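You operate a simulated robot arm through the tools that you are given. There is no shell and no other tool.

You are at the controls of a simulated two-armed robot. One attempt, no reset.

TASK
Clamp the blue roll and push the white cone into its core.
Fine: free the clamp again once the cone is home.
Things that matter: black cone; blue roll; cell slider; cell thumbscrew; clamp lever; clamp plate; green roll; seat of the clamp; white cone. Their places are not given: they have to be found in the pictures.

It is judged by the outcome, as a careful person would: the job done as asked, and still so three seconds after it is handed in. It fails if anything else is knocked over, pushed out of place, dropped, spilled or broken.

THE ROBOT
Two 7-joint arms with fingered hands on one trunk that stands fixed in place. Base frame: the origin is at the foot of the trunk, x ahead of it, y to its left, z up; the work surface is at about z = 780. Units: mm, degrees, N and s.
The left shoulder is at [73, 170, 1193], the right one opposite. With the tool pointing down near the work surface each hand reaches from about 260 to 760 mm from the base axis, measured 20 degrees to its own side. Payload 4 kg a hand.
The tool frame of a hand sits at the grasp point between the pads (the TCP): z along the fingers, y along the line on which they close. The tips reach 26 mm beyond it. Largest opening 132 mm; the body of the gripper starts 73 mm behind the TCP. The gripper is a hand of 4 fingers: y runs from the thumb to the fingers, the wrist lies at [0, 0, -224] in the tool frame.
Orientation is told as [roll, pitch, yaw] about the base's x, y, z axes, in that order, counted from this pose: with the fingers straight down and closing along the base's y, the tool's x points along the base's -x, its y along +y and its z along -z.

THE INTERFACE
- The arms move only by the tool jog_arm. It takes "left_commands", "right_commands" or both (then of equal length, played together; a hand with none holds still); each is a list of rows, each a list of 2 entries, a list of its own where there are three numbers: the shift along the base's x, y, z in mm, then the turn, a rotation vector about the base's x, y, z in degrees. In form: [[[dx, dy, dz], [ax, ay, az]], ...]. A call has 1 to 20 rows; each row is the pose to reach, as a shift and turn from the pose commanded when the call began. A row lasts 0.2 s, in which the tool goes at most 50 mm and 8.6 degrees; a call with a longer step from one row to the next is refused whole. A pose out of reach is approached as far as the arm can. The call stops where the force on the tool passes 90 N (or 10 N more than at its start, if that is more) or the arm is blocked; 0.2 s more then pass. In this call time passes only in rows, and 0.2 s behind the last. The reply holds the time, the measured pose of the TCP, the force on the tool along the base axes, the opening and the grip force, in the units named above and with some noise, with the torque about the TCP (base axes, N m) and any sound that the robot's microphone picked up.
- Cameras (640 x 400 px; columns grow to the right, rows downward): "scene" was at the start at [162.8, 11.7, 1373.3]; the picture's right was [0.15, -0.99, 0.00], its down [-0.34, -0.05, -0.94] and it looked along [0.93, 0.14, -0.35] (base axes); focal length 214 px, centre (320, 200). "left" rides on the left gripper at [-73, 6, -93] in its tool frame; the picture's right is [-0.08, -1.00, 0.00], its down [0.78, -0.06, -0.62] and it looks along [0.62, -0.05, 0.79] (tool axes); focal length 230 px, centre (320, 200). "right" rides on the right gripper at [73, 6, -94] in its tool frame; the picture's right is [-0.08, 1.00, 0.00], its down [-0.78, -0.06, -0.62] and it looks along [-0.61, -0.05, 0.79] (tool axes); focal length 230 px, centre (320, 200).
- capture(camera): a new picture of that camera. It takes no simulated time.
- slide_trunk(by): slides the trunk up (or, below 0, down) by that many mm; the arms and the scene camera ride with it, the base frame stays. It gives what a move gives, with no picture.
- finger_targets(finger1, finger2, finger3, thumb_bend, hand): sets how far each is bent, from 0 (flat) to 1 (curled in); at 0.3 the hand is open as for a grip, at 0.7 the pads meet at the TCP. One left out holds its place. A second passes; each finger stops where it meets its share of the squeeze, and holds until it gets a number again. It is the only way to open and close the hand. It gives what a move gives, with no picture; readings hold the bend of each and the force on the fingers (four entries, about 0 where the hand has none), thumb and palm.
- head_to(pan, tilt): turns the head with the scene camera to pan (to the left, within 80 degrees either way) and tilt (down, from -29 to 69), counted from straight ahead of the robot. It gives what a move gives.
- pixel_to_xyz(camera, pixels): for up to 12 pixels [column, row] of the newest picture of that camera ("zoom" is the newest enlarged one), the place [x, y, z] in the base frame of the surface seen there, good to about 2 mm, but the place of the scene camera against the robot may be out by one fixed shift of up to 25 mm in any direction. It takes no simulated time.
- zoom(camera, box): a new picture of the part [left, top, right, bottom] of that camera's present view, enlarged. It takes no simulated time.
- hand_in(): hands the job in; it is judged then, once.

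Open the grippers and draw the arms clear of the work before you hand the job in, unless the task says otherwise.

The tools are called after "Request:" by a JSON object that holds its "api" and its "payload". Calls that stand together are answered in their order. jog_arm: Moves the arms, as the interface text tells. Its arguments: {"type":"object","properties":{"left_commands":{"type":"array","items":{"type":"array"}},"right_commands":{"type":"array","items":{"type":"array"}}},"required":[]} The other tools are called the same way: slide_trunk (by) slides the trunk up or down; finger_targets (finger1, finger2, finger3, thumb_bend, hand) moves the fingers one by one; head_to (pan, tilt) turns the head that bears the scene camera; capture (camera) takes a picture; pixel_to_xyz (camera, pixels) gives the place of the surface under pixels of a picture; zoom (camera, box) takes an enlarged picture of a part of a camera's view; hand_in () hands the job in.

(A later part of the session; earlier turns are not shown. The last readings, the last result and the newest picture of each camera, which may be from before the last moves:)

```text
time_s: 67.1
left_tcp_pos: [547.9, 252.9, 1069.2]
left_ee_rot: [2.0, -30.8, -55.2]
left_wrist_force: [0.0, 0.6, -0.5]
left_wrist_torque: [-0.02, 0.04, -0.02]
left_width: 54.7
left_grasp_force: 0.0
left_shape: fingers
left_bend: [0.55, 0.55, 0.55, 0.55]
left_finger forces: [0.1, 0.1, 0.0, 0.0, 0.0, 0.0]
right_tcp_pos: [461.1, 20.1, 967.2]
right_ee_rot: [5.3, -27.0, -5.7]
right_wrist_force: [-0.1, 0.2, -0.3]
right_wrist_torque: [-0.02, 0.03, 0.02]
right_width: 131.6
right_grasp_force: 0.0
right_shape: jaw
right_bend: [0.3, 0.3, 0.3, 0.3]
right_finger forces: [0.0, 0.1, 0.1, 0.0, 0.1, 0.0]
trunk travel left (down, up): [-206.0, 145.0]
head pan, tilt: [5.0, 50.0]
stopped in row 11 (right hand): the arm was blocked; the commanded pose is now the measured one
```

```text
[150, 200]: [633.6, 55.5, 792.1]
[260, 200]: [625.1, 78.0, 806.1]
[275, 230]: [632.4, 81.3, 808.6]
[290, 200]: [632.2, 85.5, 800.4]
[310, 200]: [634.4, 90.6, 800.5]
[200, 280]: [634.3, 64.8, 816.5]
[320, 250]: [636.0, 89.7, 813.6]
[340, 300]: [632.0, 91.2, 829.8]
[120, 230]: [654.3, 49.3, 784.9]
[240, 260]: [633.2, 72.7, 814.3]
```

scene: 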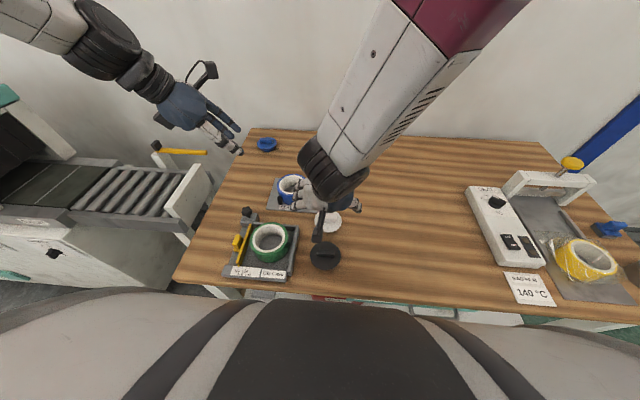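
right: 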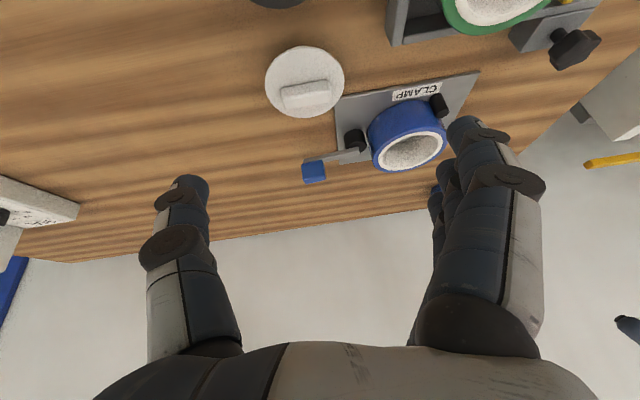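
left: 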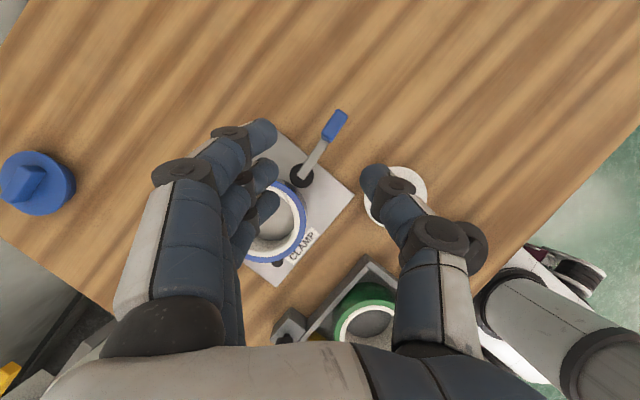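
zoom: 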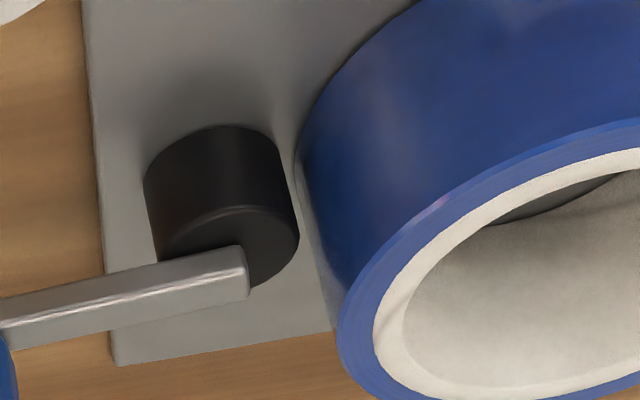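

The low view shows a small but real gap (~3–4 mm) between cam edge (y≈85.5) and roll wall (y≈90). I'll retreat the right hand, then push the lever further with a stiff closed fist of the left hand to see whether it really is at its end.

Request:
{"api": "jog_arm", "payload": {"right_commands": [[[-5, -30, 20], [0, 0, 0]], [[-10, -60, 40], [0, 0, 0]], [[-15, -90, 60], [0, 0, 0]], [[-20, -120, 70], [0, 0, 0]]]}}

Request:
{"api": "finger_targets", "payload": {"hand": "left", "finger1": 0.7, "finger2": 0.7, "finger3": 0.7, "thumb_bend": 0.7}}

Request:
{"api": "jog_arm", "payload": {"left_commands": [[[20, -40, -20], [0, 0, 0]], [[40, -80, -40], [0, 0, 0]], [[60, -120, -60], [0, 0, 0]], [[80, -160, -80], [0, 0, 0]], [[100, -195, -100], [0, 0, 0]], [[115, -220, -120], [0, 0, 0]], [[128, -240, -140], [0, 0, 0]]]}}

Request:
{"api": "capture", "payload": {"camera": "left"}}

Request:
{"api": "capture", "payload": {"camera": "right"}}

```text
time_s: 68.1
left_tcp_pos: [548.4, 252.4, 1068.9]
left_ee_rot: [2.0, -30.7, -55.2]
left_wrist_force: [-0.3, -0.7, -0.9]
left_wrist_torque: [0.0, 0.0, 0.01]
left_width: 54.6
left_grasp_force: 0.1
left_shape: fingers
left_bend: [0.55, 0.55, 0.55, 0.55]
left_finger forces: [0.0, 0.1, 0.0, 0.1, 0.0, 0.0]
right_tcp_pos: [441.4, -100.9, 1033.8]
right_ee_rot: [4.9, -27.0, -5.0]
right_wrist_force: [-0.1, 0.5, 0.6]
right_wrist_torque: [0.0, 0.02, 0.02]
right_width: 132.0
right_grasp_force: 0.1
right_shape: jaw
right_bend: [0.3, 0.3, 0.3, 0.3]
right_finger forces: [0.1, 0.1, 0.0, 0.0, 0.0, 0.0]
trunk travel left (down, up): [-206.0, 145.0]
head pan, tilt: [5.0, 50.0]
```

```text
time_s: 69.1
left_tcp_pos: [548.8, 252.1, 1069.0]
left_ee_rot: [1.9, -30.7, -55.1]
left_wrist_force: [-0.9, 1.2, -0.4]
left_wrist_torque: [-0.01, 0.03, 0.02]
left_width: 14.6
left_grasp_force: 0.0
left_shape: fingers
left_bend: [0.7, 0.7, 0.7, 0.7]
left_finger forces: [0.1, 0.0, 0.0, 0.0, 0.0, 0.1]
right_tcp_pos: [441.2, -100.5, 1034.1]
right_ee_rot: [4.9, -27.1, -5.2]
right_wrist_force: [0.9, -0.6, -0.1]
right_wrist_torque: [0.02, -0.04, -0.01]
right_width: 132.0
right_grasp_force: 0.0
right_shape: jaw
right_bend: [0.3, 0.3, 0.3, 0.3]
right_finger forces: [0.1, 0.1, 0.1, 0.1, 0.0, 0.1]
trunk travel left (down, up): [-206.0, 145.0]
head pan, tilt: [5.0, 50.0]
```

```text
time_s: 70.7
left_tcp_pos: [674.7, 11.3, 928.5]
left_ee_rot: [1.9, -30.7, -55.1]
left_wrist_force: [-0.2, -0.5, 0.0]
left_wrist_torque: [0.0, 0.0, -0.03]
left_width: 14.7
left_grasp_force: 0.2
left_shape: fingers
left_bend: [0.7, 0.7, 0.7, 0.7]
left_finger forces: [0.0, 0.1, 0.0, 0.0, 0.1, 0.0]
right_tcp_pos: [442.8, -100.9, 1033.1]
right_ee_rot: [4.9, -27.0, -5.1]
right_wrist_force: [-0.1, 0.1, 1.0]
right_wrist_torque: [-0.03, 0.01, -0.01]
right_width: 131.9
right_grasp_force: 0.1
right_shape: jaw
right_bend: [0.3, 0.3, 0.3, 0.3]
right_finger forces: [0.0, 0.0, 0.1, 0.1, 0.1, 0.1]
trunk travel left (down, up): [-206.0, 145.0]
head pan, tilt: [5.0, 50.0]
```

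```text
taken
```

left: 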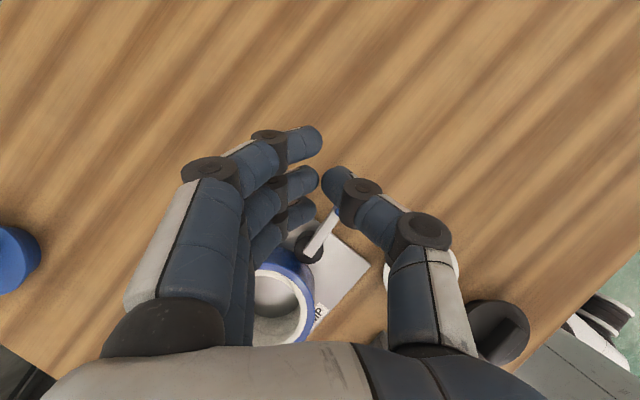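

```text
taken
```

right: 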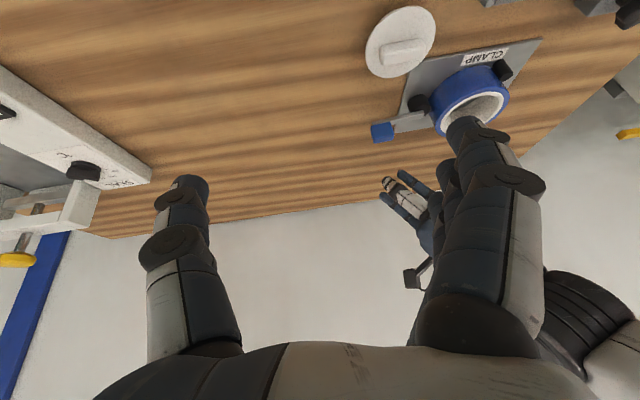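

The fist is at (675,11,928), about 20 mm to the +x side of the handle. Lowering beside it to z≈852.

Request:
{"api": "jog_arm", "payload": {"left_commands": [[[2, 0, -25], [0, 0, 0]], [[4, 0, -50], [0, 0, 0]], [[4, 0, -77], [0, 0, 0]]]}}

Request:
{"api": "capture", "payload": {"camera": "left"}}

Request:
{"api": "zoom", "payload": {"camera": "right", "box": [330, 40, 530, 200]}}

```text
time_s: 71.5
left_tcp_pos: [681.1, 12.2, 852.3]
left_ee_rot: [2.0, -30.7, -55.3]
left_wrist_force: [1.0, -0.3, 1.0]
left_wrist_torque: [0.02, 0.05, 0.02]
left_width: 14.0
left_grasp_force: 0.7
left_shape: fingers
left_bend: [0.7, 0.7, 0.7, 0.7]
left_finger forces: [0.0, 0.0, 0.1, 0.0, 1.4, 0.0]
right_tcp_pos: [443.0, -101.5, 1034.6]
right_ee_rot: [5.0, -26.9, -5.2]
right_wrist_force: [1.6, 0.2, -0.2]
right_wrist_torque: [-0.04, 0.03, 0.04]
right_width: 131.9
right_grasp_force: 0.0
right_shape: jaw
right_bend: [0.3, 0.3, 0.3, 0.3]
right_finger forces: [0.0, 0.0, 0.0, 0.0, 0.2, 0.1]
trunk travel left (down, up): [-206.0, 145.0]
head pan, tilt: [5.0, 50.0]
```

```text
taken
```

left: 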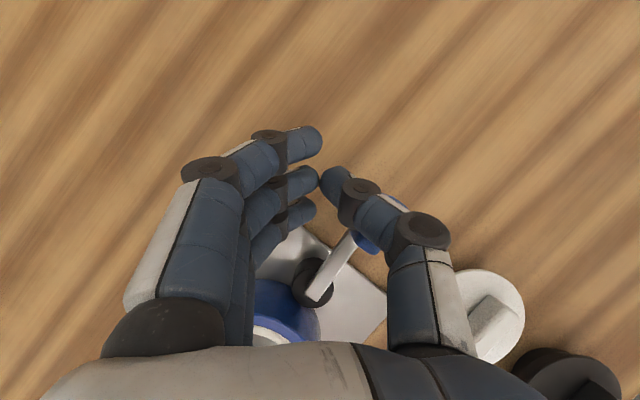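

```text
2.50 times, centred on (430, 120) of right
```

zoom: 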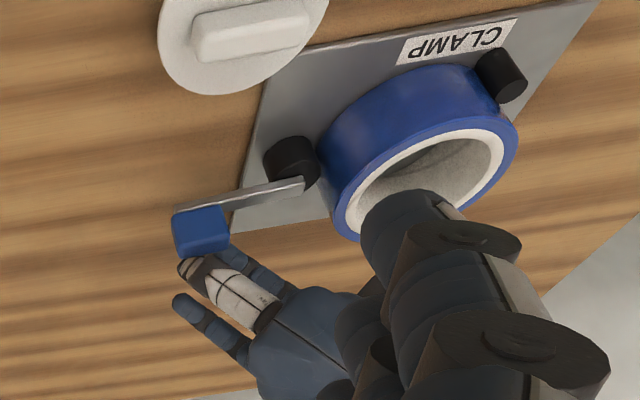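

The thumb just touches the handle's far side. Pushing in −x in small steps, with the right camera watching.

Request:
{"api": "jog_arm", "payload": {"left_commands": [[[-4, 0, 0], [0, 0, 0]], [[-8, 0, 0], [0, 0, 0]], [[-12, 0, 0], [0, 0, 0]], [[-16, 0.5, 0], [0, 0, 0]]]}}

Request:
{"api": "zoom", "payload": {"camera": "right", "box": [330, 40, 530, 200]}}

```text
time_s: 72.5
left_tcp_pos: [666.3, 12.9, 855.7]
left_ee_rot: [2.3, -31.0, -55.3]
left_wrist_force: [16.0, -2.8, 26.4]
left_wrist_torque: [-0.19, 0.24, 0.11]
left_width: 10.3
left_grasp_force: 16.4
left_shape: fingers
left_bend: [0.7, 0.68, 0.7, 0.75]
left_finger forces: [0.0, 0.1, 0.1, 0.0, 32.7, 0.0]
right_tcp_pos: [440.4, -99.0, 1034.1]
right_ee_rot: [4.9, -27.0, -5.1]
right_wrist_force: [-0.6, 0.1, 0.2]
right_wrist_torque: [-0.02, 0.02, 0.02]
right_width: 131.9
right_grasp_force: 0.1
right_shape: jaw
right_bend: [0.3, 0.3, 0.3, 0.3]
right_finger forces: [0.0, 0.0, 0.1, 0.0, 0.0, 0.0]
trunk travel left (down, up): [-206.0, 145.0]
head pan, tilt: [5.0, 50.0]
```

```text
2.50 times, centred on (430, 120) of right
```

zoom: 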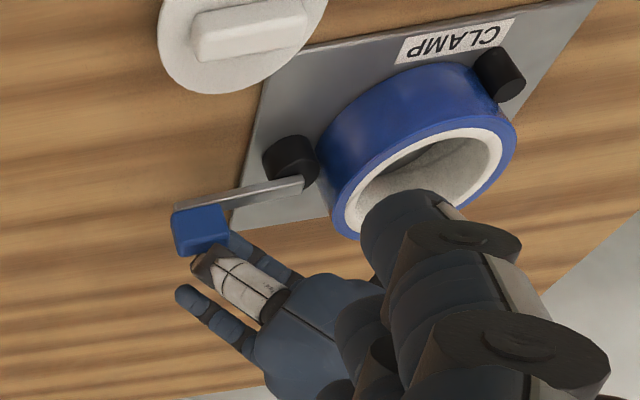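

The lever is firmly at its end: 33 N on the thumb and no motion. I'll retreat and measure roll, cam and posts again from above to see whether the roll is really held.

Request:
{"api": "jog_arm", "payload": {"left_commands": [[[10, 0, 0], [0, 0, 0]], [[18, 0, 5], [0, 0, 0]], [[22, 0, 40], [0, 0, 0]], [[15, 10, 80], [0, 0, 0]], [[0, 35, 110], [0, 0, 0]], [[-15, 70, 130], [0, 0, 0]], [[-30, 105, 140], [0, 0, 0]]]}}

Request:
{"api": "jog_arm", "payload": {"left_commands": [[[-5, 8, 5], [6, 4.5, 0]], [[-10, 16, 5], [12, 9, 0]], [[-15, 24, 5], [18, 13.5, 0]], [[-20, 32, 0], [24, 18, 0]]]}}

Request:
{"api": "jog_arm", "payload": {"left_commands": [[[0, 0, 0], [0, 0, -8]], [[0, 0, 0], [0, 0, -16]], [[0, 0, 0], [0, 0, -24]], [[0, 0, 0], [0, 0, -32]], [[0, 0, 0], [0, 0, -40]], [[0, 0, -10], [0, 0, -45]]]}}

Request:
{"api": "capture", "payload": {"camera": "left"}}

```text
time_s: 74.1
left_tcp_pos: [632.5, 118.7, 991.6]
left_ee_rot: [2.0, -30.7, -55.2]
left_wrist_force: [-0.6, 0.8, 0.2]
left_wrist_torque: [0.01, -0.02, 0.0]
left_width: 14.3
left_grasp_force: 0.1
left_shape: fingers
left_bend: [0.7, 0.7, 0.7, 0.7]
left_finger forces: [0.0, 0.0, 0.0, 0.0, 0.1, 0.0]
right_tcp_pos: [440.8, -98.6, 1034.8]
right_ee_rot: [4.9, -27.1, -5.1]
right_wrist_force: [-0.8, 0.4, -0.7]
right_wrist_torque: [-0.01, 0.0, -0.02]
right_width: 131.9
right_grasp_force: 0.1
right_shape: jaw
right_bend: [0.3, 0.3, 0.3, 0.3]
right_finger forces: [0.1, 0.0, 0.1, 0.0, 0.0, 0.0]
trunk travel left (down, up): [-206.0, 145.0]
head pan, tilt: [5.0, 50.0]
```

```text
time_s: 75.1
left_tcp_pos: [616.3, 150.8, 991.5]
left_ee_rot: [0.7, -0.6, -54.8]
left_wrist_force: [1.4, 0.0, 0.2]
left_wrist_torque: [-0.01, 0.0, 0.02]
left_width: 14.0
left_grasp_force: 0.0
left_shape: fingers
left_bend: [0.7, 0.7, 0.7, 0.7]
left_finger forces: [0.1, 0.1, 0.0, 0.0, 0.0, 0.1]
right_tcp_pos: [441.4, -98.9, 1034.2]
right_ee_rot: [4.9, -27.0, -5.1]
right_wrist_force: [0.8, 0.5, -1.2]
right_wrist_torque: [-0.01, 0.0, -0.04]
right_width: 131.7
right_grasp_force: 0.1
right_shape: jaw
right_bend: [0.3, 0.3, 0.3, 0.3]
right_finger forces: [0.0, 0.0, 0.0, 0.1, 0.0, 0.0]
trunk travel left (down, up): [-206.0, 145.0]
head pan, tilt: [5.0, 50.0]
```

```text
time_s: 76.5
left_tcp_pos: [614.4, 150.3, 981.0]
left_ee_rot: [0.8, -0.6, -100.0]
left_wrist_force: [0.2, 0.0, 0.0]
left_wrist_torque: [0.01, 0.04, 0.01]
left_width: 14.1
left_grasp_force: 0.1
left_shape: fingers
left_bend: [0.7, 0.7, 0.7, 0.7]
left_finger forces: [0.1, 0.0, 0.0, 0.0, 0.1, 0.1]
right_tcp_pos: [440.5, -98.2, 1033.5]
right_ee_rot: [4.9, -27.0, -5.1]
right_wrist_force: [-0.1, -0.3, -0.5]
right_wrist_torque: [0.03, -0.01, -0.04]
right_width: 131.7
right_grasp_force: 0.0
right_shape: jaw
right_bend: [0.3, 0.3, 0.3, 0.3]
right_finger forces: [0.1, 0.0, 0.1, 0.0, 0.0, 0.0]
trunk travel left (down, up): [-206.0, 145.0]
head pan, tilt: [5.0, 50.0]
```

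```text
taken
```

left: 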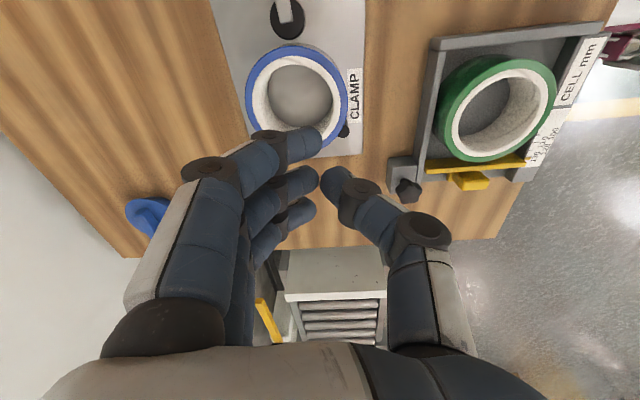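

Zooming the left view on cam (288,20), roll (298,95) and posts for measurement.

Request:
{"api": "zoom", "payload": {"camera": "left", "box": [220, 0, 380, 160]}}

Request:
{"api": "pixel_to_xyz", "payload": {"camera": "zoom", "pixels": [[270, 95], [240, 80], [300, 80], [268, 130], [272, 125], [104, 230], [385, 240], [150, 150], [340, 150], [200, 122], [370, 320], [378, 325]]}}

```text
2.50 times, centred on (300, 80) of left
```

zoom: 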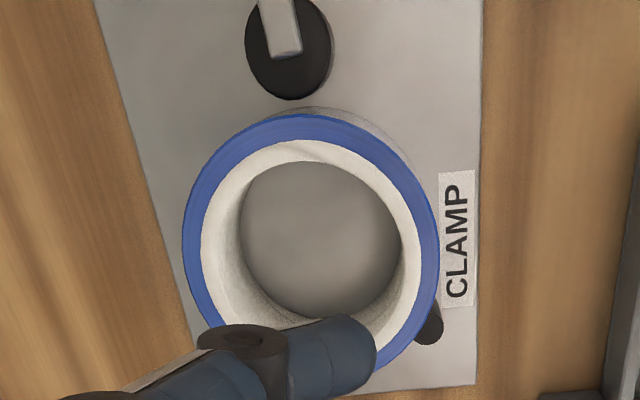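

```text
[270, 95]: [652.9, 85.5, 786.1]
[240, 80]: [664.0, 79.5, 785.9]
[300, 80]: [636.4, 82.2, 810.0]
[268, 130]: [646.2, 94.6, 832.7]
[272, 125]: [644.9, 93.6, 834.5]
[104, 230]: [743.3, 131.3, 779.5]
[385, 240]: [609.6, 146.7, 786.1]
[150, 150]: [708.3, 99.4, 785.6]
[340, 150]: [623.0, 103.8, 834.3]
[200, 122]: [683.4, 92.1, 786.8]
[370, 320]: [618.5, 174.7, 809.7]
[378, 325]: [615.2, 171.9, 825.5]
```

I sampled the rim too far inside earlier: recomputed, the roll is Ø≈104 with its −y edge at y≈90, and the cam edge is at ≈88. So the lever stop could be the cam biting on the roll. I'll test by straddling the roll lightly and trying to shift it 3 mm.

Request:
{"api": "finger_targets", "payload": {"hand": "left", "finger1": 0.29, "finger2": 0.29, "finger3": 0.29, "thumb_bend": 0.3}}

Request:
{"api": "jog_arm", "payload": {"left_commands": [[[12, -4, -20], [0, 0, 0]], [[23, -8, -40], [0, 0, 0]], [[23, -8, -65], [0, 0, 0]], [[23, -8, -90], [0, 0, 0]]]}}

Request:
{"api": "capture", "payload": {"camera": "left"}}

```text
time_s: 77.5
left_tcp_pos: [613.5, 149.5, 982.6]
left_ee_rot: [0.9, -0.7, -99.9]
left_wrist_force: [-0.3, 0.7, 0.1]
left_wrist_torque: [0.0, 0.01, 0.03]
left_width: 137.9
left_grasp_force: 0.0
left_shape: fingers
left_bend: [0.28, 0.28, 0.28, 0.3]
left_finger forces: [0.0, 0.1, 0.0, 0.0, 0.0, 0.0]
right_tcp_pos: [440.9, -99.7, 1034.9]
right_ee_rot: [4.9, -27.0, -5.1]
right_wrist_force: [-0.1, -0.7, -0.2]
right_wrist_torque: [0.0, 0.01, 0.0]
right_width: 131.9
right_grasp_force: 0.1
right_shape: jaw
right_bend: [0.3, 0.3, 0.3, 0.3]
right_finger forces: [0.1, 0.2, 0.0, 0.0, 0.1, 0.0]
trunk travel left (down, up): [-206.0, 145.0]
head pan, tilt: [5.0, 50.0]
```

```text
time_s: 78.5
left_tcp_pos: [638.9, 142.7, 891.8]
left_ee_rot: [0.9, -0.6, -99.9]
left_wrist_force: [-0.6, 0.4, -0.4]
left_wrist_torque: [-0.01, 0.01, 0.02]
left_width: 138.0
left_grasp_force: 0.2
left_shape: fingers
left_bend: [0.28, 0.28, 0.28, 0.3]
left_finger forces: [0.1, 0.1, 0.0, 0.1, 0.1, 0.1]
right_tcp_pos: [440.5, -99.8, 1033.5]
right_ee_rot: [5.0, -27.0, -5.1]
right_wrist_force: [-0.5, -0.9, 0.0]
right_wrist_torque: [0.01, 0.01, 0.0]
right_width: 131.8
right_grasp_force: 0.1
right_shape: jaw
right_bend: [0.3, 0.3, 0.3, 0.3]
right_finger forces: [0.0, 0.1, 0.1, 0.0, 0.0, 0.0]
trunk travel left (down, up): [-206.0, 145.0]
head pan, tilt: [5.0, 50.0]
```

```text
taken
```

left: 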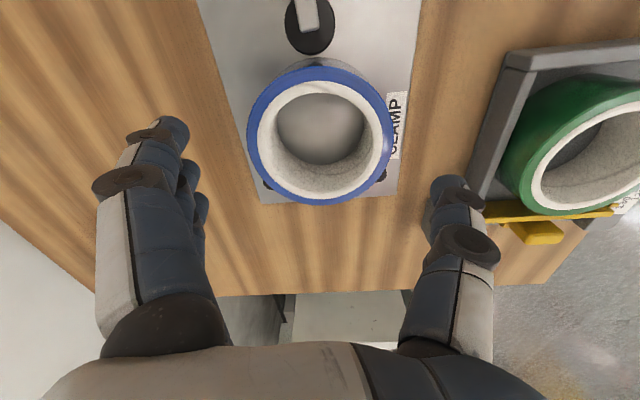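

Centred over the roll at (320,135). One zoom on the gap before descending.

Request:
{"api": "zoom", "payload": {"camera": "left", "box": [270, 10, 360, 100]}}

Request:
{"api": "jog_arm", "payload": {"left_commands": [[[0, -1, -20], [0, 0, 0]], [[0, -1, -40], [0, 0, 0]], [[0, -1, -60], [0, 0, 0]], [[0, -1, -74], [0, 0, 0]]]}}

Request:
{"api": "capture", "payload": {"camera": "left"}}

```text
4.44 times, centred on (315, 55) of left
```

zoom: 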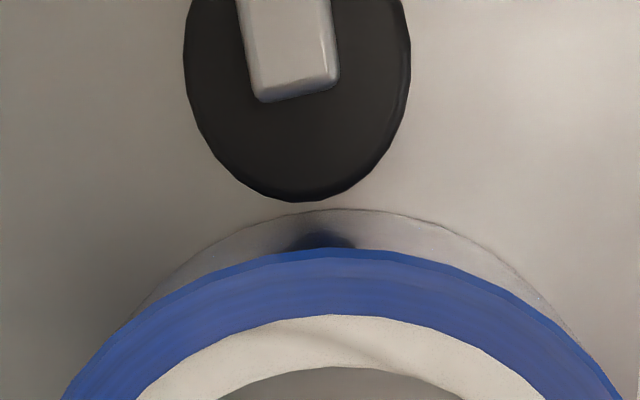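

```text
time_s: 79.5
left_tcp_pos: [637.5, 143.5, 817.3]
left_ee_rot: [0.9, -0.7, -99.9]
left_wrist_force: [-0.1, -0.5, 0.1]
left_wrist_torque: [-0.05, 0.0, 0.0]
left_width: 137.9
left_grasp_force: 0.0
left_shape: fingers
left_bend: [0.28, 0.28, 0.28, 0.3]
left_finger forces: [0.1, 0.1, 0.0, 0.0, 0.0, 0.0]
right_tcp_pos: [440.1, -99.6, 1033.3]
right_ee_rot: [4.9, -26.9, -5.1]
right_wrist_force: [-0.3, -0.7, -0.4]
right_wrist_torque: [-0.01, -0.02, 0.01]
right_width: 131.7
right_grasp_force: 0.2
right_shape: jaw
right_bend: [0.3, 0.3, 0.3, 0.3]
right_finger forces: [0.1, 0.1, 0.1, 0.1, 0.0, 0.1]
trunk travel left (down, up): [-206.0, 145.0]
head pan, tilt: [5.0, 50.0]
```

```text
taken
```

left: 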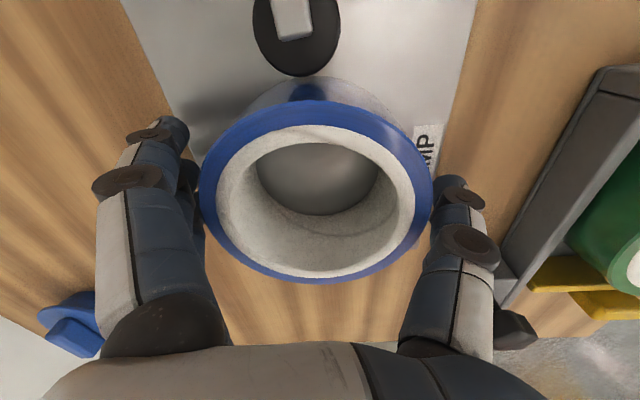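

Now gripping lightly for the mobility test.

Request:
{"api": "finger_targets", "payload": {"hand": "left", "finger1": 0.41, "finger2": 0.41, "finger3": 0.41, "thumb_bend": 0.42}}

Request:
{"api": "jog_arm", "payload": {"left_commands": [[[0, -1.5, 0], [0, 0, 0]], [[0, -3, 0], [0, 0, 0]]]}}

Request:
{"api": "zoom", "payload": {"camera": "left", "box": [230, 0, 380, 150]}}

```text
time_s: 80.5
left_tcp_pos: [637.3, 143.1, 818.1]
left_ee_rot: [0.8, -0.8, -99.8]
left_wrist_force: [-2.0, -0.6, -0.4]
left_wrist_torque: [-0.05, -0.11, 0.0]
left_width: 106.9
left_grasp_force: 8.9
left_shape: fingers
left_bend: [0.4, 0.38, 0.4, 0.4]
left_finger forces: [1.3, 6.1, 1.3, 0.1, 9.7, 0.0]
right_tcp_pos: [440.9, -99.8, 1034.8]
right_ee_rot: [5.0, -27.0, -5.2]
right_wrist_force: [-0.4, -1.0, 0.7]
right_wrist_torque: [0.05, 0.01, -0.01]
right_width: 131.9
right_grasp_force: 0.1
right_shape: jaw
right_bend: [0.3, 0.3, 0.3, 0.3]
right_finger forces: [0.0, 0.0, 0.0, 0.1, 0.0, 0.0]
trunk travel left (down, up): [-206.0, 145.0]
head pan, tilt: [5.0, 50.0]
```

```text
time_s: 81.1
left_tcp_pos: [638.0, 141.9, 817.9]
left_ee_rot: [0.9, -0.6, -99.8]
left_wrist_force: [-2.2, 13.7, 0.8]
left_wrist_torque: [-0.27, -0.12, -0.02]
left_width: 106.4
left_grasp_force: 9.3
left_shape: fingers
left_bend: [0.4, 0.38, 0.4, 0.4]
left_finger forces: [0.6, 5.6, 1.8, 0.1, 10.8, 0.0]
right_tcp_pos: [442.2, -98.4, 1035.0]
right_ee_rot: [4.7, -27.1, -5.2]
right_wrist_force: [-0.5, -0.6, -0.3]
right_wrist_torque: [0.02, 0.01, 0.03]
right_width: 131.9
right_grasp_force: 0.0
right_shape: jaw
right_bend: [0.3, 0.3, 0.3, 0.3]
right_finger forces: [0.1, 0.0, 0.1, 0.1, 0.0, 0.0]
trunk travel left (down, up): [-206.0, 145.0]
head pan, tilt: [5.0, 50.0]
```

```text
2.67 times, centred on (305, 75) of left
```

zoom: 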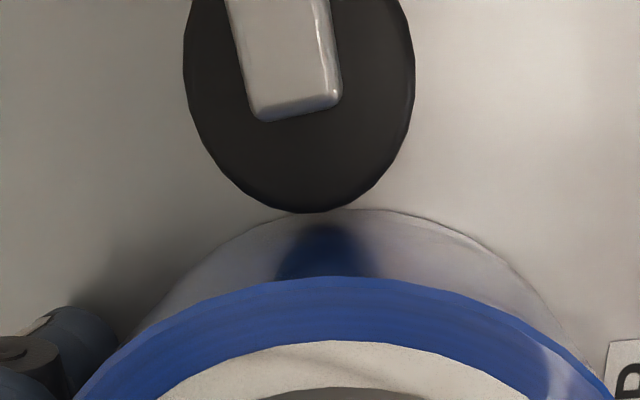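

The roll resists: 13.7 N for ~1 mm of motion, far more than its sliding friction. It is clamped. I'll relax, open and lift off.

Request:
{"api": "jog_arm", "payload": {"left_commands": [[[0, 1.5, 0], [0, 0, 0]], [[0, 3, 0], [0, 0, 0]]]}}

Request:
{"api": "finger_targets", "payload": {"hand": "left", "finger1": 0.29, "finger2": 0.28, "finger3": 0.29, "thumb_bend": 0.3}}

Request:
{"api": "jog_arm", "payload": {"left_commands": [[[0, 0, 20], [0, 0, 0]], [[0, 0, 45], [0, 0, 0]], [[0, 0, 75], [0, 0, 0]], [[-10, -5, 105], [0, 0, 0]], [[-30, -20, 130], [0, 0, 0]], [[-50, -40, 140], [0, 0, 0]], [[-70, -65, 140], [0, 0, 0]], [[-90, -90, 140], [0, 0, 0]], [[-110, -110, 135], [0, 0, 0]]]}}

Request:
{"api": "capture", "payload": {"camera": "left"}}

Request:
{"api": "capture", "payload": {"camera": "scene"}}

```text
time_s: 81.7
left_tcp_pos: [637.5, 142.6, 819.3]
left_ee_rot: [1.0, -0.8, -99.9]
left_wrist_force: [0.3, 7.3, -0.7]
left_wrist_torque: [-0.15, -0.09, 0.01]
left_width: 106.8
left_grasp_force: 9.2
left_shape: fingers
left_bend: [0.4, 0.38, 0.4, 0.4]
left_finger forces: [0.8, 6.4, 2.0, 0.0, 9.5, 0.0]
right_tcp_pos: [440.1, -99.7, 1033.3]
right_ee_rot: [4.8, -27.0, -5.2]
right_wrist_force: [0.7, 0.3, -0.2]
right_wrist_torque: [0.01, -0.02, 0.02]
right_width: 131.9
right_grasp_force: 0.0
right_shape: jaw
right_bend: [0.3, 0.3, 0.3, 0.3]
right_finger forces: [0.0, 0.0, 0.0, 0.1, 0.0, 0.0]
trunk travel left (down, up): [-206.0, 145.0]
head pan, tilt: [5.0, 50.0]
```

```text
time_s: 82.7
left_tcp_pos: [636.9, 142.6, 817.6]
left_ee_rot: [0.9, -0.7, -99.9]
left_wrist_force: [0.1, 0.2, 0.5]
left_wrist_torque: [0.05, -0.03, 0.0]
left_width: 137.8
left_grasp_force: 0.1
left_shape: fingers
left_bend: [0.28, 0.28, 0.28, 0.3]
left_finger forces: [0.0, 0.0, 0.1, 0.0, 0.0, 0.0]
right_tcp_pos: [440.6, -100.3, 1034.6]
right_ee_rot: [4.9, -27.0, -5.1]
right_wrist_force: [0.3, -0.3, 0.2]
right_wrist_torque: [-0.01, 0.0, 0.02]
right_width: 131.9
right_grasp_force: 0.1
right_shape: jaw
right_bend: [0.3, 0.3, 0.3, 0.3]
right_finger forces: [0.0, 0.1, 0.0, 0.0, 0.1, 0.0]
trunk travel left (down, up): [-206.0, 145.0]
head pan, tilt: [5.0, 50.0]
```

```text
time_s: 84.7
left_tcp_pos: [528.8, 34.5, 952.1]
left_ee_rot: [0.6, -1.3, -98.9]
left_wrist_force: [0.3, -0.4, 0.1]
left_wrist_torque: [0.02, -0.04, -0.01]
left_width: 137.8
left_grasp_force: 0.0
left_shape: fingers
left_bend: [0.28, 0.28, 0.28, 0.3]
left_finger forces: [0.1, 0.1, 0.0, 0.0, 0.0, 0.0]
right_tcp_pos: [443.3, -98.6, 1034.0]
right_ee_rot: [4.9, -27.1, -5.1]
right_wrist_force: [0.2, 0.2, 0.5]
right_wrist_torque: [0.0, -0.03, -0.01]
right_width: 131.7
right_grasp_force: 0.1
right_shape: jaw
right_bend: [0.3, 0.3, 0.3, 0.3]
right_finger forces: [0.0, 0.1, 0.0, 0.0, 0.0, 0.0]
trunk travel left (down, up): [-206.0, 145.0]
head pan, tilt: [5.0, 50.0]
```

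```text
taken
```

left: 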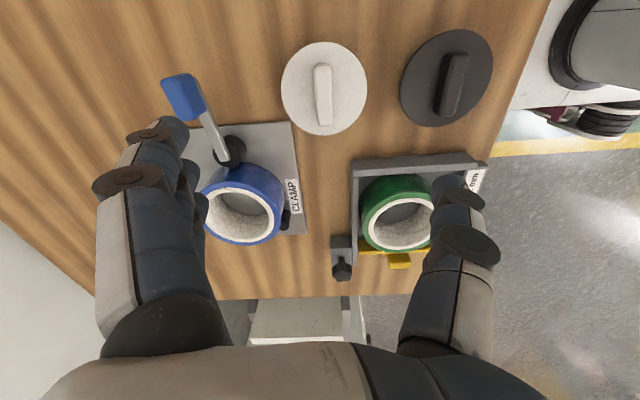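

```text
taken
```

scene: 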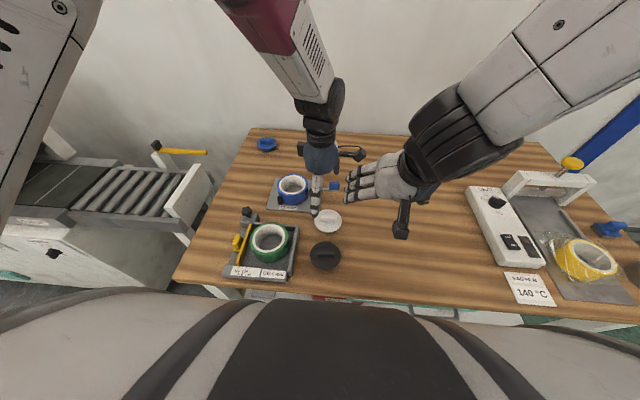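

The lever and roll stay put. I'll move the right arm well away and measure the white cone's bar in the left view at (324,95).

Request:
{"api": "jog_arm", "payload": {"right_commands": [[[-5, -30, 30], [0, 0, 0]], [[-10, -60, 60], [0, 0, 0]], [[-15, -90, 90], [0, 7, 0]], [[-20, -120, 120], [0, 14, 0]], [[-25, -140, 140], [0, 21, 0]], [[-25, -150, 150], [0, 27, 0]]]}}

Request:
{"api": "zoom", "payload": {"camera": "left", "box": [270, 30, 380, 150]}}

Request:
{"api": "pixel_to_xyz", "payload": {"camera": "left", "pixels": [[323, 68], [323, 80], [324, 95], [325, 120], [317, 95], [331, 95], [285, 92], [363, 85], [325, 132], [320, 46]]}}

```text
time_s: 86.1
left_tcp_pos: [529.8, 32.2, 955.9]
left_ee_rot: [1.1, -1.4, -99.2]
left_wrist_force: [0.0, -0.6, 0.3]
left_wrist_torque: [0.02, 0.02, -0.02]
left_width: 137.8
left_grasp_force: 0.1
left_shape: fingers
left_bend: [0.28, 0.28, 0.28, 0.3]
left_finger forces: [0.0, 0.0, 0.0, 0.1, 0.0, 0.0]
right_tcp_pos: [415.2, -250.4, 1186.7]
right_ee_rot: [2.7, 0.1, -4.5]
right_wrist_force: [0.6, -0.6, 0.3]
right_wrist_torque: [-0.02, 0.0, 0.01]
right_width: 131.9
right_grasp_force: 0.0
right_shape: jaw
right_bend: [0.3, 0.3, 0.3, 0.3]
right_finger forces: [0.0, 0.0, 0.0, 0.1, 0.1, 0.0]
trunk travel left (down, up): [-206.0, 145.0]
head pan, tilt: [5.0, 50.0]
```

```text
3.33 times, centred on (325, 90) of left
```

zoom: 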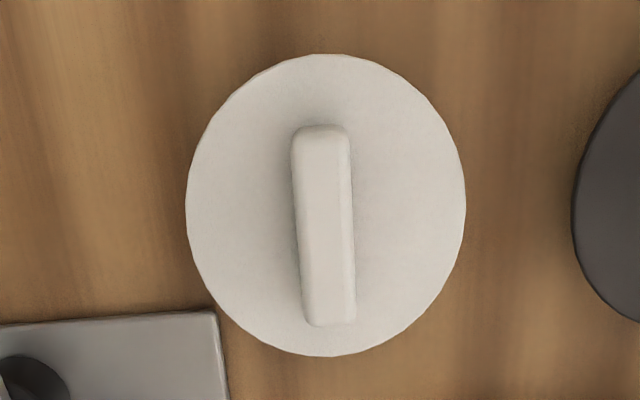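

```text
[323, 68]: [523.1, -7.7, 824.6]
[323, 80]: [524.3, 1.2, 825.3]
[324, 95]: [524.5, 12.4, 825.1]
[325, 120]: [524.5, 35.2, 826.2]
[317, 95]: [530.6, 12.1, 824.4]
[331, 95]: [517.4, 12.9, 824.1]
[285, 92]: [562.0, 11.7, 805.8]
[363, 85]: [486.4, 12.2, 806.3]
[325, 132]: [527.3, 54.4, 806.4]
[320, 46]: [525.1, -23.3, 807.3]
```

The bar is along y, centred at ≈(524,14.5), 15 mm wide, top z 825, with the flange at 806. I'll line up at yaw −90 above it with the hand half closed.

Request:
{"api": "finger_targets", "payload": {"hand": "left", "finger1": 0.54, "finger2": 0.54, "finger3": 0.54, "thumb_bend": 0.54}}

Request:
{"api": "jog_arm", "payload": {"left_commands": [[[-3, -9, -28], [0, 0, 5]], [[-6, -18, -56], [0, 0, 9]], [[-6, -18, -76], [0, 0, 9]]]}}

Request:
{"api": "capture", "payload": {"camera": "left"}}

Request:
{"api": "zoom", "payload": {"camera": "scene", "box": [270, 130, 390, 270]}}

```text
time_s: 87.1
left_tcp_pos: [529.9, 31.6, 954.3]
left_ee_rot: [1.1, -1.5, -99.2]
left_wrist_force: [0.6, 1.4, 0.0]
left_wrist_torque: [0.01, -0.01, 0.03]
left_width: 58.3
left_grasp_force: 0.1
left_shape: fingers
left_bend: [0.54, 0.54, 0.54, 0.54]
left_finger forces: [0.1, 0.0, 0.0, 0.0, 0.1, 0.0]
right_tcp_pos: [415.0, -249.1, 1186.9]
right_ee_rot: [2.5, -0.1, -4.5]
right_wrist_force: [-1.0, 0.2, 0.5]
right_wrist_torque: [0.0, -0.03, -0.03]
right_width: 131.6
right_grasp_force: 0.0
right_shape: jaw
right_bend: [0.3, 0.3, 0.3, 0.3]
right_finger forces: [0.0, 0.1, 0.1, 0.1, 0.1, 0.0]
trunk travel left (down, up): [-206.0, 145.0]
head pan, tilt: [5.0, 50.0]
```

```text
time_s: 88.1
left_tcp_pos: [543.2, 30.0, 896.7]
left_ee_rot: [1.6, -4.3, -86.5]
left_wrist_force: [-0.3, -0.4, -0.4]
left_wrist_torque: [-0.02, 0.0, -0.02]
left_width: 58.4
left_grasp_force: 0.0
left_shape: fingers
left_bend: [0.54, 0.54, 0.54, 0.54]
left_finger forces: [0.0, 0.1, 0.0, 0.1, 0.0, 0.1]
right_tcp_pos: [414.0, -249.4, 1187.4]
right_ee_rot: [2.6, -0.2, -4.6]
right_wrist_force: [-0.2, -0.4, -0.1]
right_wrist_torque: [-0.03, 0.03, -0.03]
right_width: 132.0
right_grasp_force: 0.0
right_shape: jaw
right_bend: [0.3, 0.3, 0.3, 0.3]
right_finger forces: [0.1, 0.0, 0.1, 0.0, 0.0, 0.0]
trunk travel left (down, up): [-206.0, 145.0]
head pan, tilt: [5.0, 50.0]
stopped in row 3 (left hand): the arm was blocked; the commanded pose is now the measured one
```

```text
taken
```

left: 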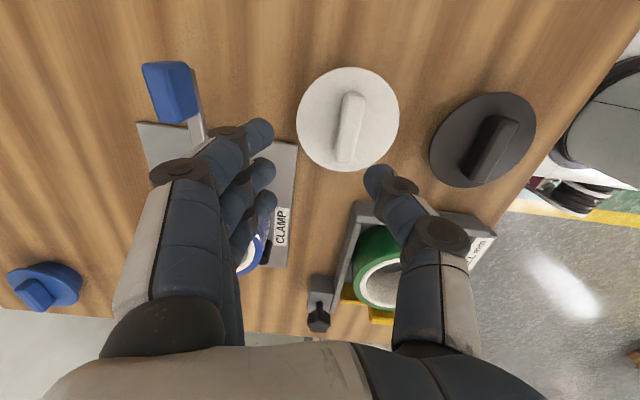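

```text
2.86 times, centred on (330, 200) of scene
```

zoom: 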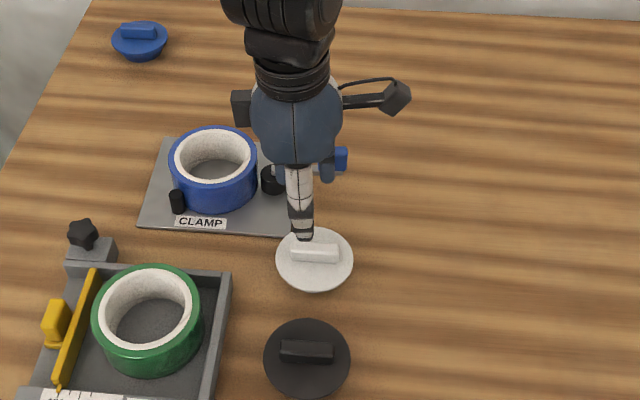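

The left arm hits its cross-body limit here too (stopped at (543,30)). A 15° lean towards −y should keep the wrist inside the limit, so I'll lean and line up again above the bar.

Request:
{"api": "jog_arm", "payload": {"left_commands": [[[-4, 3, 2], [-3.6, 0.6, -1.2]], [[-10, 0, 2], [-7.2, 1.2, -2.4]], [[-19, -7, 0], [-10.8, 1.9, -3.5]], [[-19, -11, -5], [-10.8, 1.9, -3.5]]]}}

Request:
{"api": "capture", "payload": {"camera": "left"}}

```text
time_s: 89.1
left_tcp_pos: [522.0, 16.6, 890.6]
left_ee_rot: [-0.7, -14.7, -90.0]
left_wrist_force: [-0.1, -0.8, -0.2]
left_wrist_torque: [0.01, 0.0, 0.02]
left_width: 58.3
left_grasp_force: 0.1
left_shape: fingers
left_bend: [0.54, 0.54, 0.54, 0.54]
left_finger forces: [0.1, 0.0, 0.0, 0.0, 0.0, 0.0]
right_tcp_pos: [415.0, -250.3, 1185.8]
right_ee_rot: [2.6, -0.1, -4.5]
right_wrist_force: [-0.5, -0.3, 0.2]
right_wrist_torque: [-0.03, -0.02, 0.0]
right_width: 131.9
right_grasp_force: 0.0
right_shape: jaw
right_bend: [0.3, 0.3, 0.3, 0.3]
right_finger forces: [0.1, 0.0, 0.0, 0.0, 0.1, 0.0]
trunk travel left (down, up): [-206.0, 145.0]
head pan, tilt: [5.0, 50.0]
```

```text
taken
```

left: 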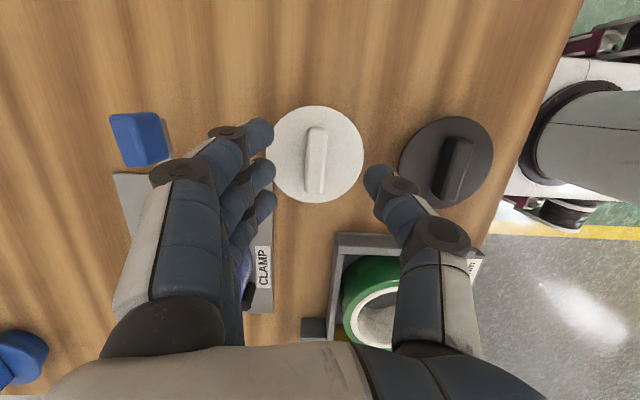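

Tracked: the bar at (316,160) sits midway between finger and thumb tips. Descending so the tips straddle the bar just above the flange.

Request:
{"api": "jog_arm", "payload": {"left_commands": [[[1, 1, -18], [0, 0, 0]], [[2, 2, -36], [0, 0, 0]], [[2, 2, -50], [0, 0, 0]]]}}

Request:
{"api": "capture", "payload": {"camera": "left"}}

Request:
{"api": "zoom", "payload": {"camera": "scene", "box": [290, 170, 370, 250]}}

```text
time_s: 89.9
left_tcp_pos: [525.5, 18.0, 841.4]
left_ee_rot: [-0.6, -14.7, -90.0]
left_wrist_force: [1.4, 0.4, 4.8]
left_wrist_torque: [0.05, -0.13, -0.02]
left_width: 58.5
left_grasp_force: 2.1
left_shape: fingers
left_bend: [0.54, 0.54, 0.54, 0.54]
left_finger forces: [0.0, 0.1, 4.9, 0.1, 0.2, 0.0]
right_tcp_pos: [414.4, -249.9, 1186.2]
right_ee_rot: [2.7, 0.0, -4.7]
right_wrist_force: [0.1, -0.6, 0.7]
right_wrist_torque: [-0.02, 0.05, 0.0]
right_width: 131.9
right_grasp_force: 0.0
right_shape: jaw
right_bend: [0.3, 0.3, 0.3, 0.3]
right_finger forces: [0.1, 0.1, 0.0, 0.0, 0.1, 0.0]
trunk travel left (down, up): [-206.0, 145.0]
head pan, tilt: [5.0, 50.0]
```

```text
taken
```

left: 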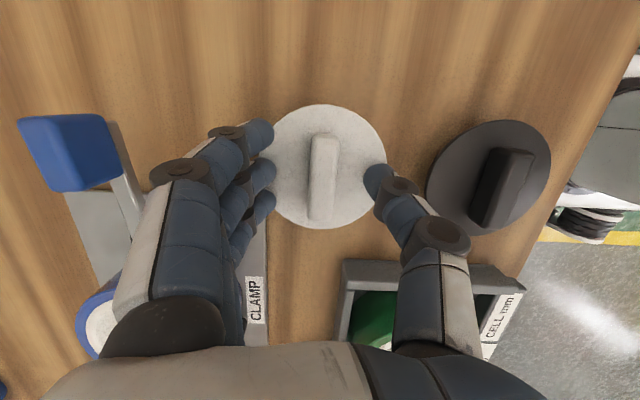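

```text
5.00 times, centred on (330, 210) of scene
```

zoom: 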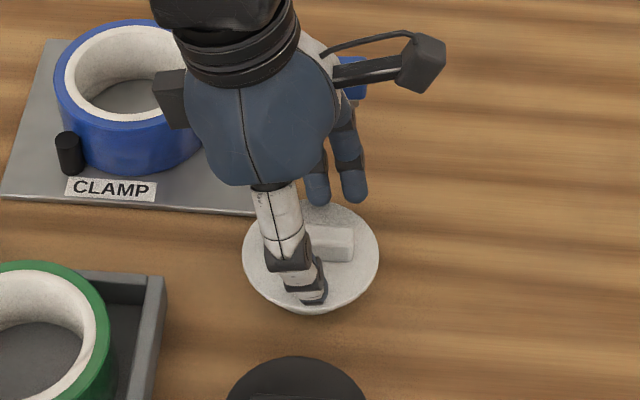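

Finger 3 touches the flange (5 N). I'll raise 4 mm and close on the bar.

Request:
{"api": "jog_arm", "payload": {"left_commands": [[[-1, 0, 4], [0, 0, 0]]]}}

Request:
{"api": "finger_targets", "payload": {"hand": "left", "finger1": 0.68, "finger2": 0.68, "finger3": 0.68, "thumb_bend": 0.68}}

Request:
{"api": "capture", "payload": {"camera": "left"}}

Request:
{"api": "zoom", "payload": {"camera": "scene", "box": [290, 170, 370, 250]}}

```text
time_s: 90.3
left_tcp_pos: [524.5, 18.4, 845.1]
left_ee_rot: [-0.7, -14.7, -90.0]
left_wrist_force: [1.2, -0.2, 0.2]
left_wrist_torque: [0.0, -0.02, -0.01]
left_width: 58.7
left_grasp_force: 0.1
left_shape: fingers
left_bend: [0.54, 0.54, 0.54, 0.54]
left_finger forces: [0.1, 0.1, 0.1, 0.0, 0.0, 0.0]
right_tcp_pos: [415.1, -250.9, 1186.3]
right_ee_rot: [2.6, -0.1, -4.4]
right_wrist_force: [0.3, 0.8, 0.6]
right_wrist_torque: [-0.04, -0.01, -0.01]
right_width: 131.8
right_grasp_force: 0.1
right_shape: jaw
right_bend: [0.3, 0.3, 0.3, 0.3]
right_finger forces: [0.0, 0.1, 0.1, 0.1, 0.1, 0.0]
trunk travel left (down, up): [-206.0, 145.0]
head pan, tilt: [5.0, 50.0]
```

```text
time_s: 91.3
left_tcp_pos: [525.3, 18.5, 845.3]
left_ee_rot: [-0.7, -14.7, -90.0]
left_wrist_force: [0.0, 0.1, 0.6]
left_wrist_torque: [-0.04, 0.01, -0.01]
left_width: 21.7
left_grasp_force: 2.9
left_shape: fingers
left_bend: [0.67, 0.66, 0.67, 0.67]
left_finger forces: [0.5, 1.4, 1.0, 0.1, 3.0, 0.0]
right_tcp_pos: [414.2, -249.8, 1187.3]
right_ee_rot: [2.6, -0.1, -4.5]
right_wrist_force: [-0.1, -0.2, 0.5]
right_wrist_torque: [-0.01, -0.01, 0.01]
right_width: 132.1
right_grasp_force: 0.0
right_shape: jaw
right_bend: [0.3, 0.3, 0.3, 0.3]
right_finger forces: [0.0, 0.1, 0.0, 0.0, 0.1, 0.0]
trunk travel left (down, up): [-206.0, 145.0]
head pan, tilt: [5.0, 50.0]
```

```text
taken
```

left: 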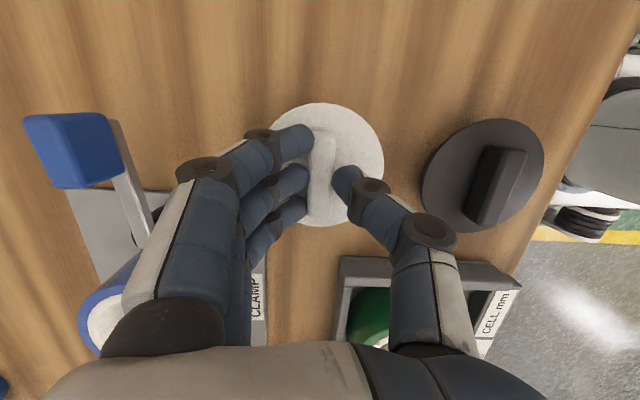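

```text
5.00 times, centred on (330, 210) of scene
```

zoom: 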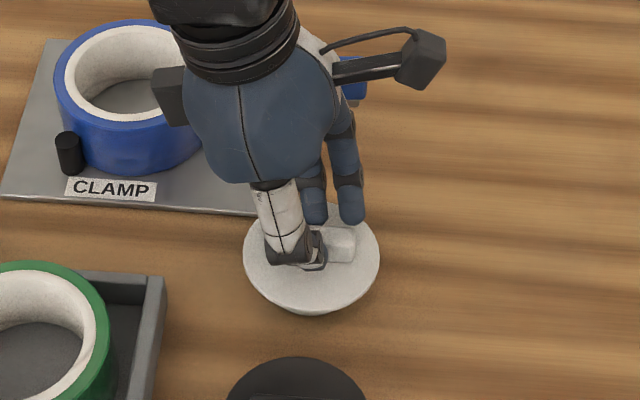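

Light contact on the bar (3 N). I'll lower 4 mm for more overlap, then tighten.

Request:
{"api": "jog_arm", "payload": {"left_commands": [[[0, 0, -2], [0, 0, 0]], [[0, 0, -4], [0, 0, 0]]]}}

Request:
{"api": "finger_targets", "payload": {"hand": "left", "finger1": 0.74, "finger2": 0.74, "finger3": 0.74, "thumb_bend": 0.74}}

```text
time_s: 91.9
left_tcp_pos: [524.2, 18.2, 842.4]
left_ee_rot: [-0.5, -14.8, -90.0]
left_wrist_force: [0.7, -0.1, 10.4]
left_wrist_torque: [-0.12, -0.01, 0.03]
left_width: 21.5
left_grasp_force: 6.1
left_shape: fingers
left_bend: [0.68, 0.67, 0.67, 0.67]
left_finger forces: [5.0, 1.5, 1.3, 0.0, 4.6, 0.0]
right_tcp_pos: [414.6, -249.6, 1186.8]
right_ee_rot: [2.7, -0.2, -4.4]
right_wrist_force: [0.1, -0.2, 0.2]
right_wrist_torque: [-0.01, 0.03, 0.01]
right_width: 132.1
right_grasp_force: 0.1
right_shape: jaw
right_bend: [0.3, 0.3, 0.3, 0.3]
right_finger forces: [0.0, 0.0, 0.0, 0.0, 0.0, 0.0]
trunk travel left (down, up): [-206.0, 145.0]
head pan, tilt: [5.0, 50.0]
```

```text
time_s: 92.9
left_tcp_pos: [522.8, 18.7, 840.4]
left_ee_rot: [-0.7, -14.7, -90.0]
left_wrist_force: [1.6, 0.4, 7.1]
left_wrist_torque: [-0.23, -0.03, 0.06]
left_width: 19.6
left_grasp_force: 18.2
left_shape: fingers
left_bend: [0.73, 0.71, 0.71, 0.68]
left_finger forces: [11.0, 5.3, 4.9, 0.1, 15.3, 0.1]
right_tcp_pos: [415.5, -250.5, 1186.6]
right_ee_rot: [2.6, -0.2, -4.5]
right_wrist_force: [0.3, 0.0, -0.3]
right_wrist_torque: [0.02, 0.02, 0.0]
right_width: 131.9
right_grasp_force: 0.1
right_shape: jaw
right_bend: [0.3, 0.3, 0.3, 0.3]
right_finger forces: [0.0, 0.0, 0.0, 0.0, 0.0, 0.0]
trunk travel left (down, up): [-206.0, 145.0]
head pan, tilt: [5.0, 50.0]
```

Grip 18 N. Lifting a little to see if the cone comes up level.

Request:
{"api": "jog_arm", "payload": {"left_commands": [[[0, 0, 8], [0, 0, 0]], [[0, 0, 20], [0, 0, 0]], [[0, 0, 35], [0, 0, 0]]]}}

Request:
{"api": "capture", "payload": {"camera": "left"}}

Request:
{"api": "zoom", "payload": {"camera": "scene", "box": [290, 170, 370, 250]}}

```text
time_s: 93.7
left_tcp_pos: [523.4, 18.9, 877.0]
left_ee_rot: [-0.7, -14.7, -90.0]
left_wrist_force: [-0.1, -0.4, 0.4]
left_wrist_torque: [0.0, -0.04, -0.02]
left_width: 19.9
left_grasp_force: 14.6
left_shape: fingers
left_bend: [0.72, 0.71, 0.71, 0.68]
left_finger forces: [4.5, 5.2, 5.4, 0.0, 14.7, 0.1]
right_tcp_pos: [414.8, -250.2, 1185.9]
right_ee_rot: [2.6, -0.3, -4.5]
right_wrist_force: [0.1, -0.2, 0.5]
right_wrist_torque: [-0.02, 0.0, 0.0]
right_width: 131.8
right_grasp_force: 0.0
right_shape: jaw
right_bend: [0.3, 0.3, 0.3, 0.3]
right_finger forces: [0.0, 0.0, 0.0, 0.1, 0.0, 0.0]
trunk travel left (down, up): [-206.0, 145.0]
head pan, tilt: [5.0, 50.0]
```

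```text
taken
```

left: 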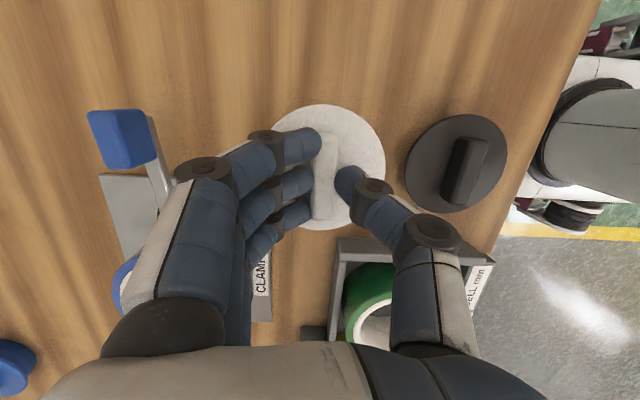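

```text
5.00 times, centred on (330, 210) of scene
```

zoom: 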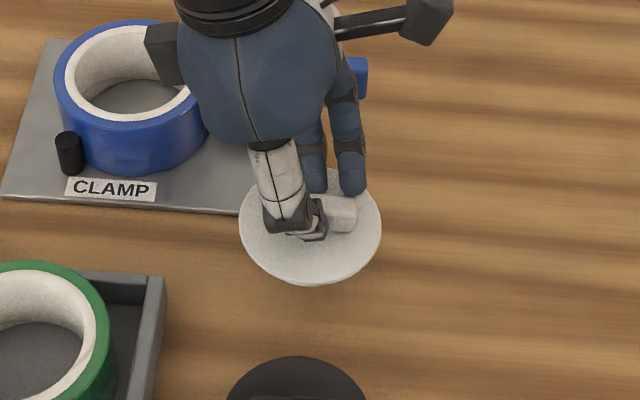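

The cone moves with the hand. I'll check that it hangs level by measuring flange points.

Request:
{"api": "pixel_to_xyz", "payload": {"camera": "left", "pixels": [[320, 110], [345, 112], [365, 130], [378, 160], [375, 185], [360, 205], [330, 225], [310, 220], [327, 140], [322, 210]]}}

Request:
{"api": "zoom", "payload": {"camera": "left", "box": [240, 90, 400, 250]}}

```text
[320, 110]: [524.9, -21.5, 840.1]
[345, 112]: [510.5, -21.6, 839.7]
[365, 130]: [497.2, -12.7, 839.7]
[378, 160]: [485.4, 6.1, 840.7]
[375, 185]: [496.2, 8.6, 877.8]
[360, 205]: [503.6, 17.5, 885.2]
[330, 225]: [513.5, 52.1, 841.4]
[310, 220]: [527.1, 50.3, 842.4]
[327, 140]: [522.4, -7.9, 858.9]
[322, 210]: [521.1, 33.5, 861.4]
```

```text
2.50 times, centred on (320, 170) of left
```

zoom: 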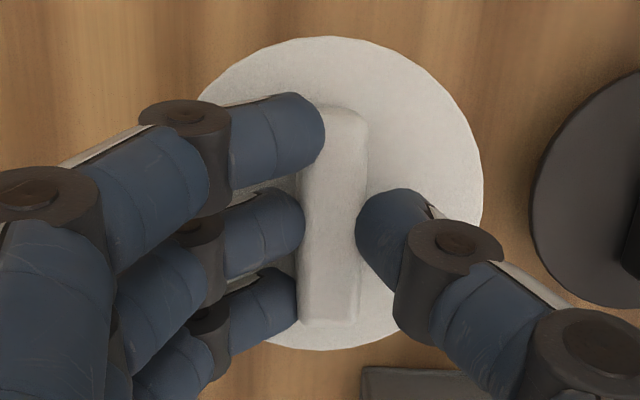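

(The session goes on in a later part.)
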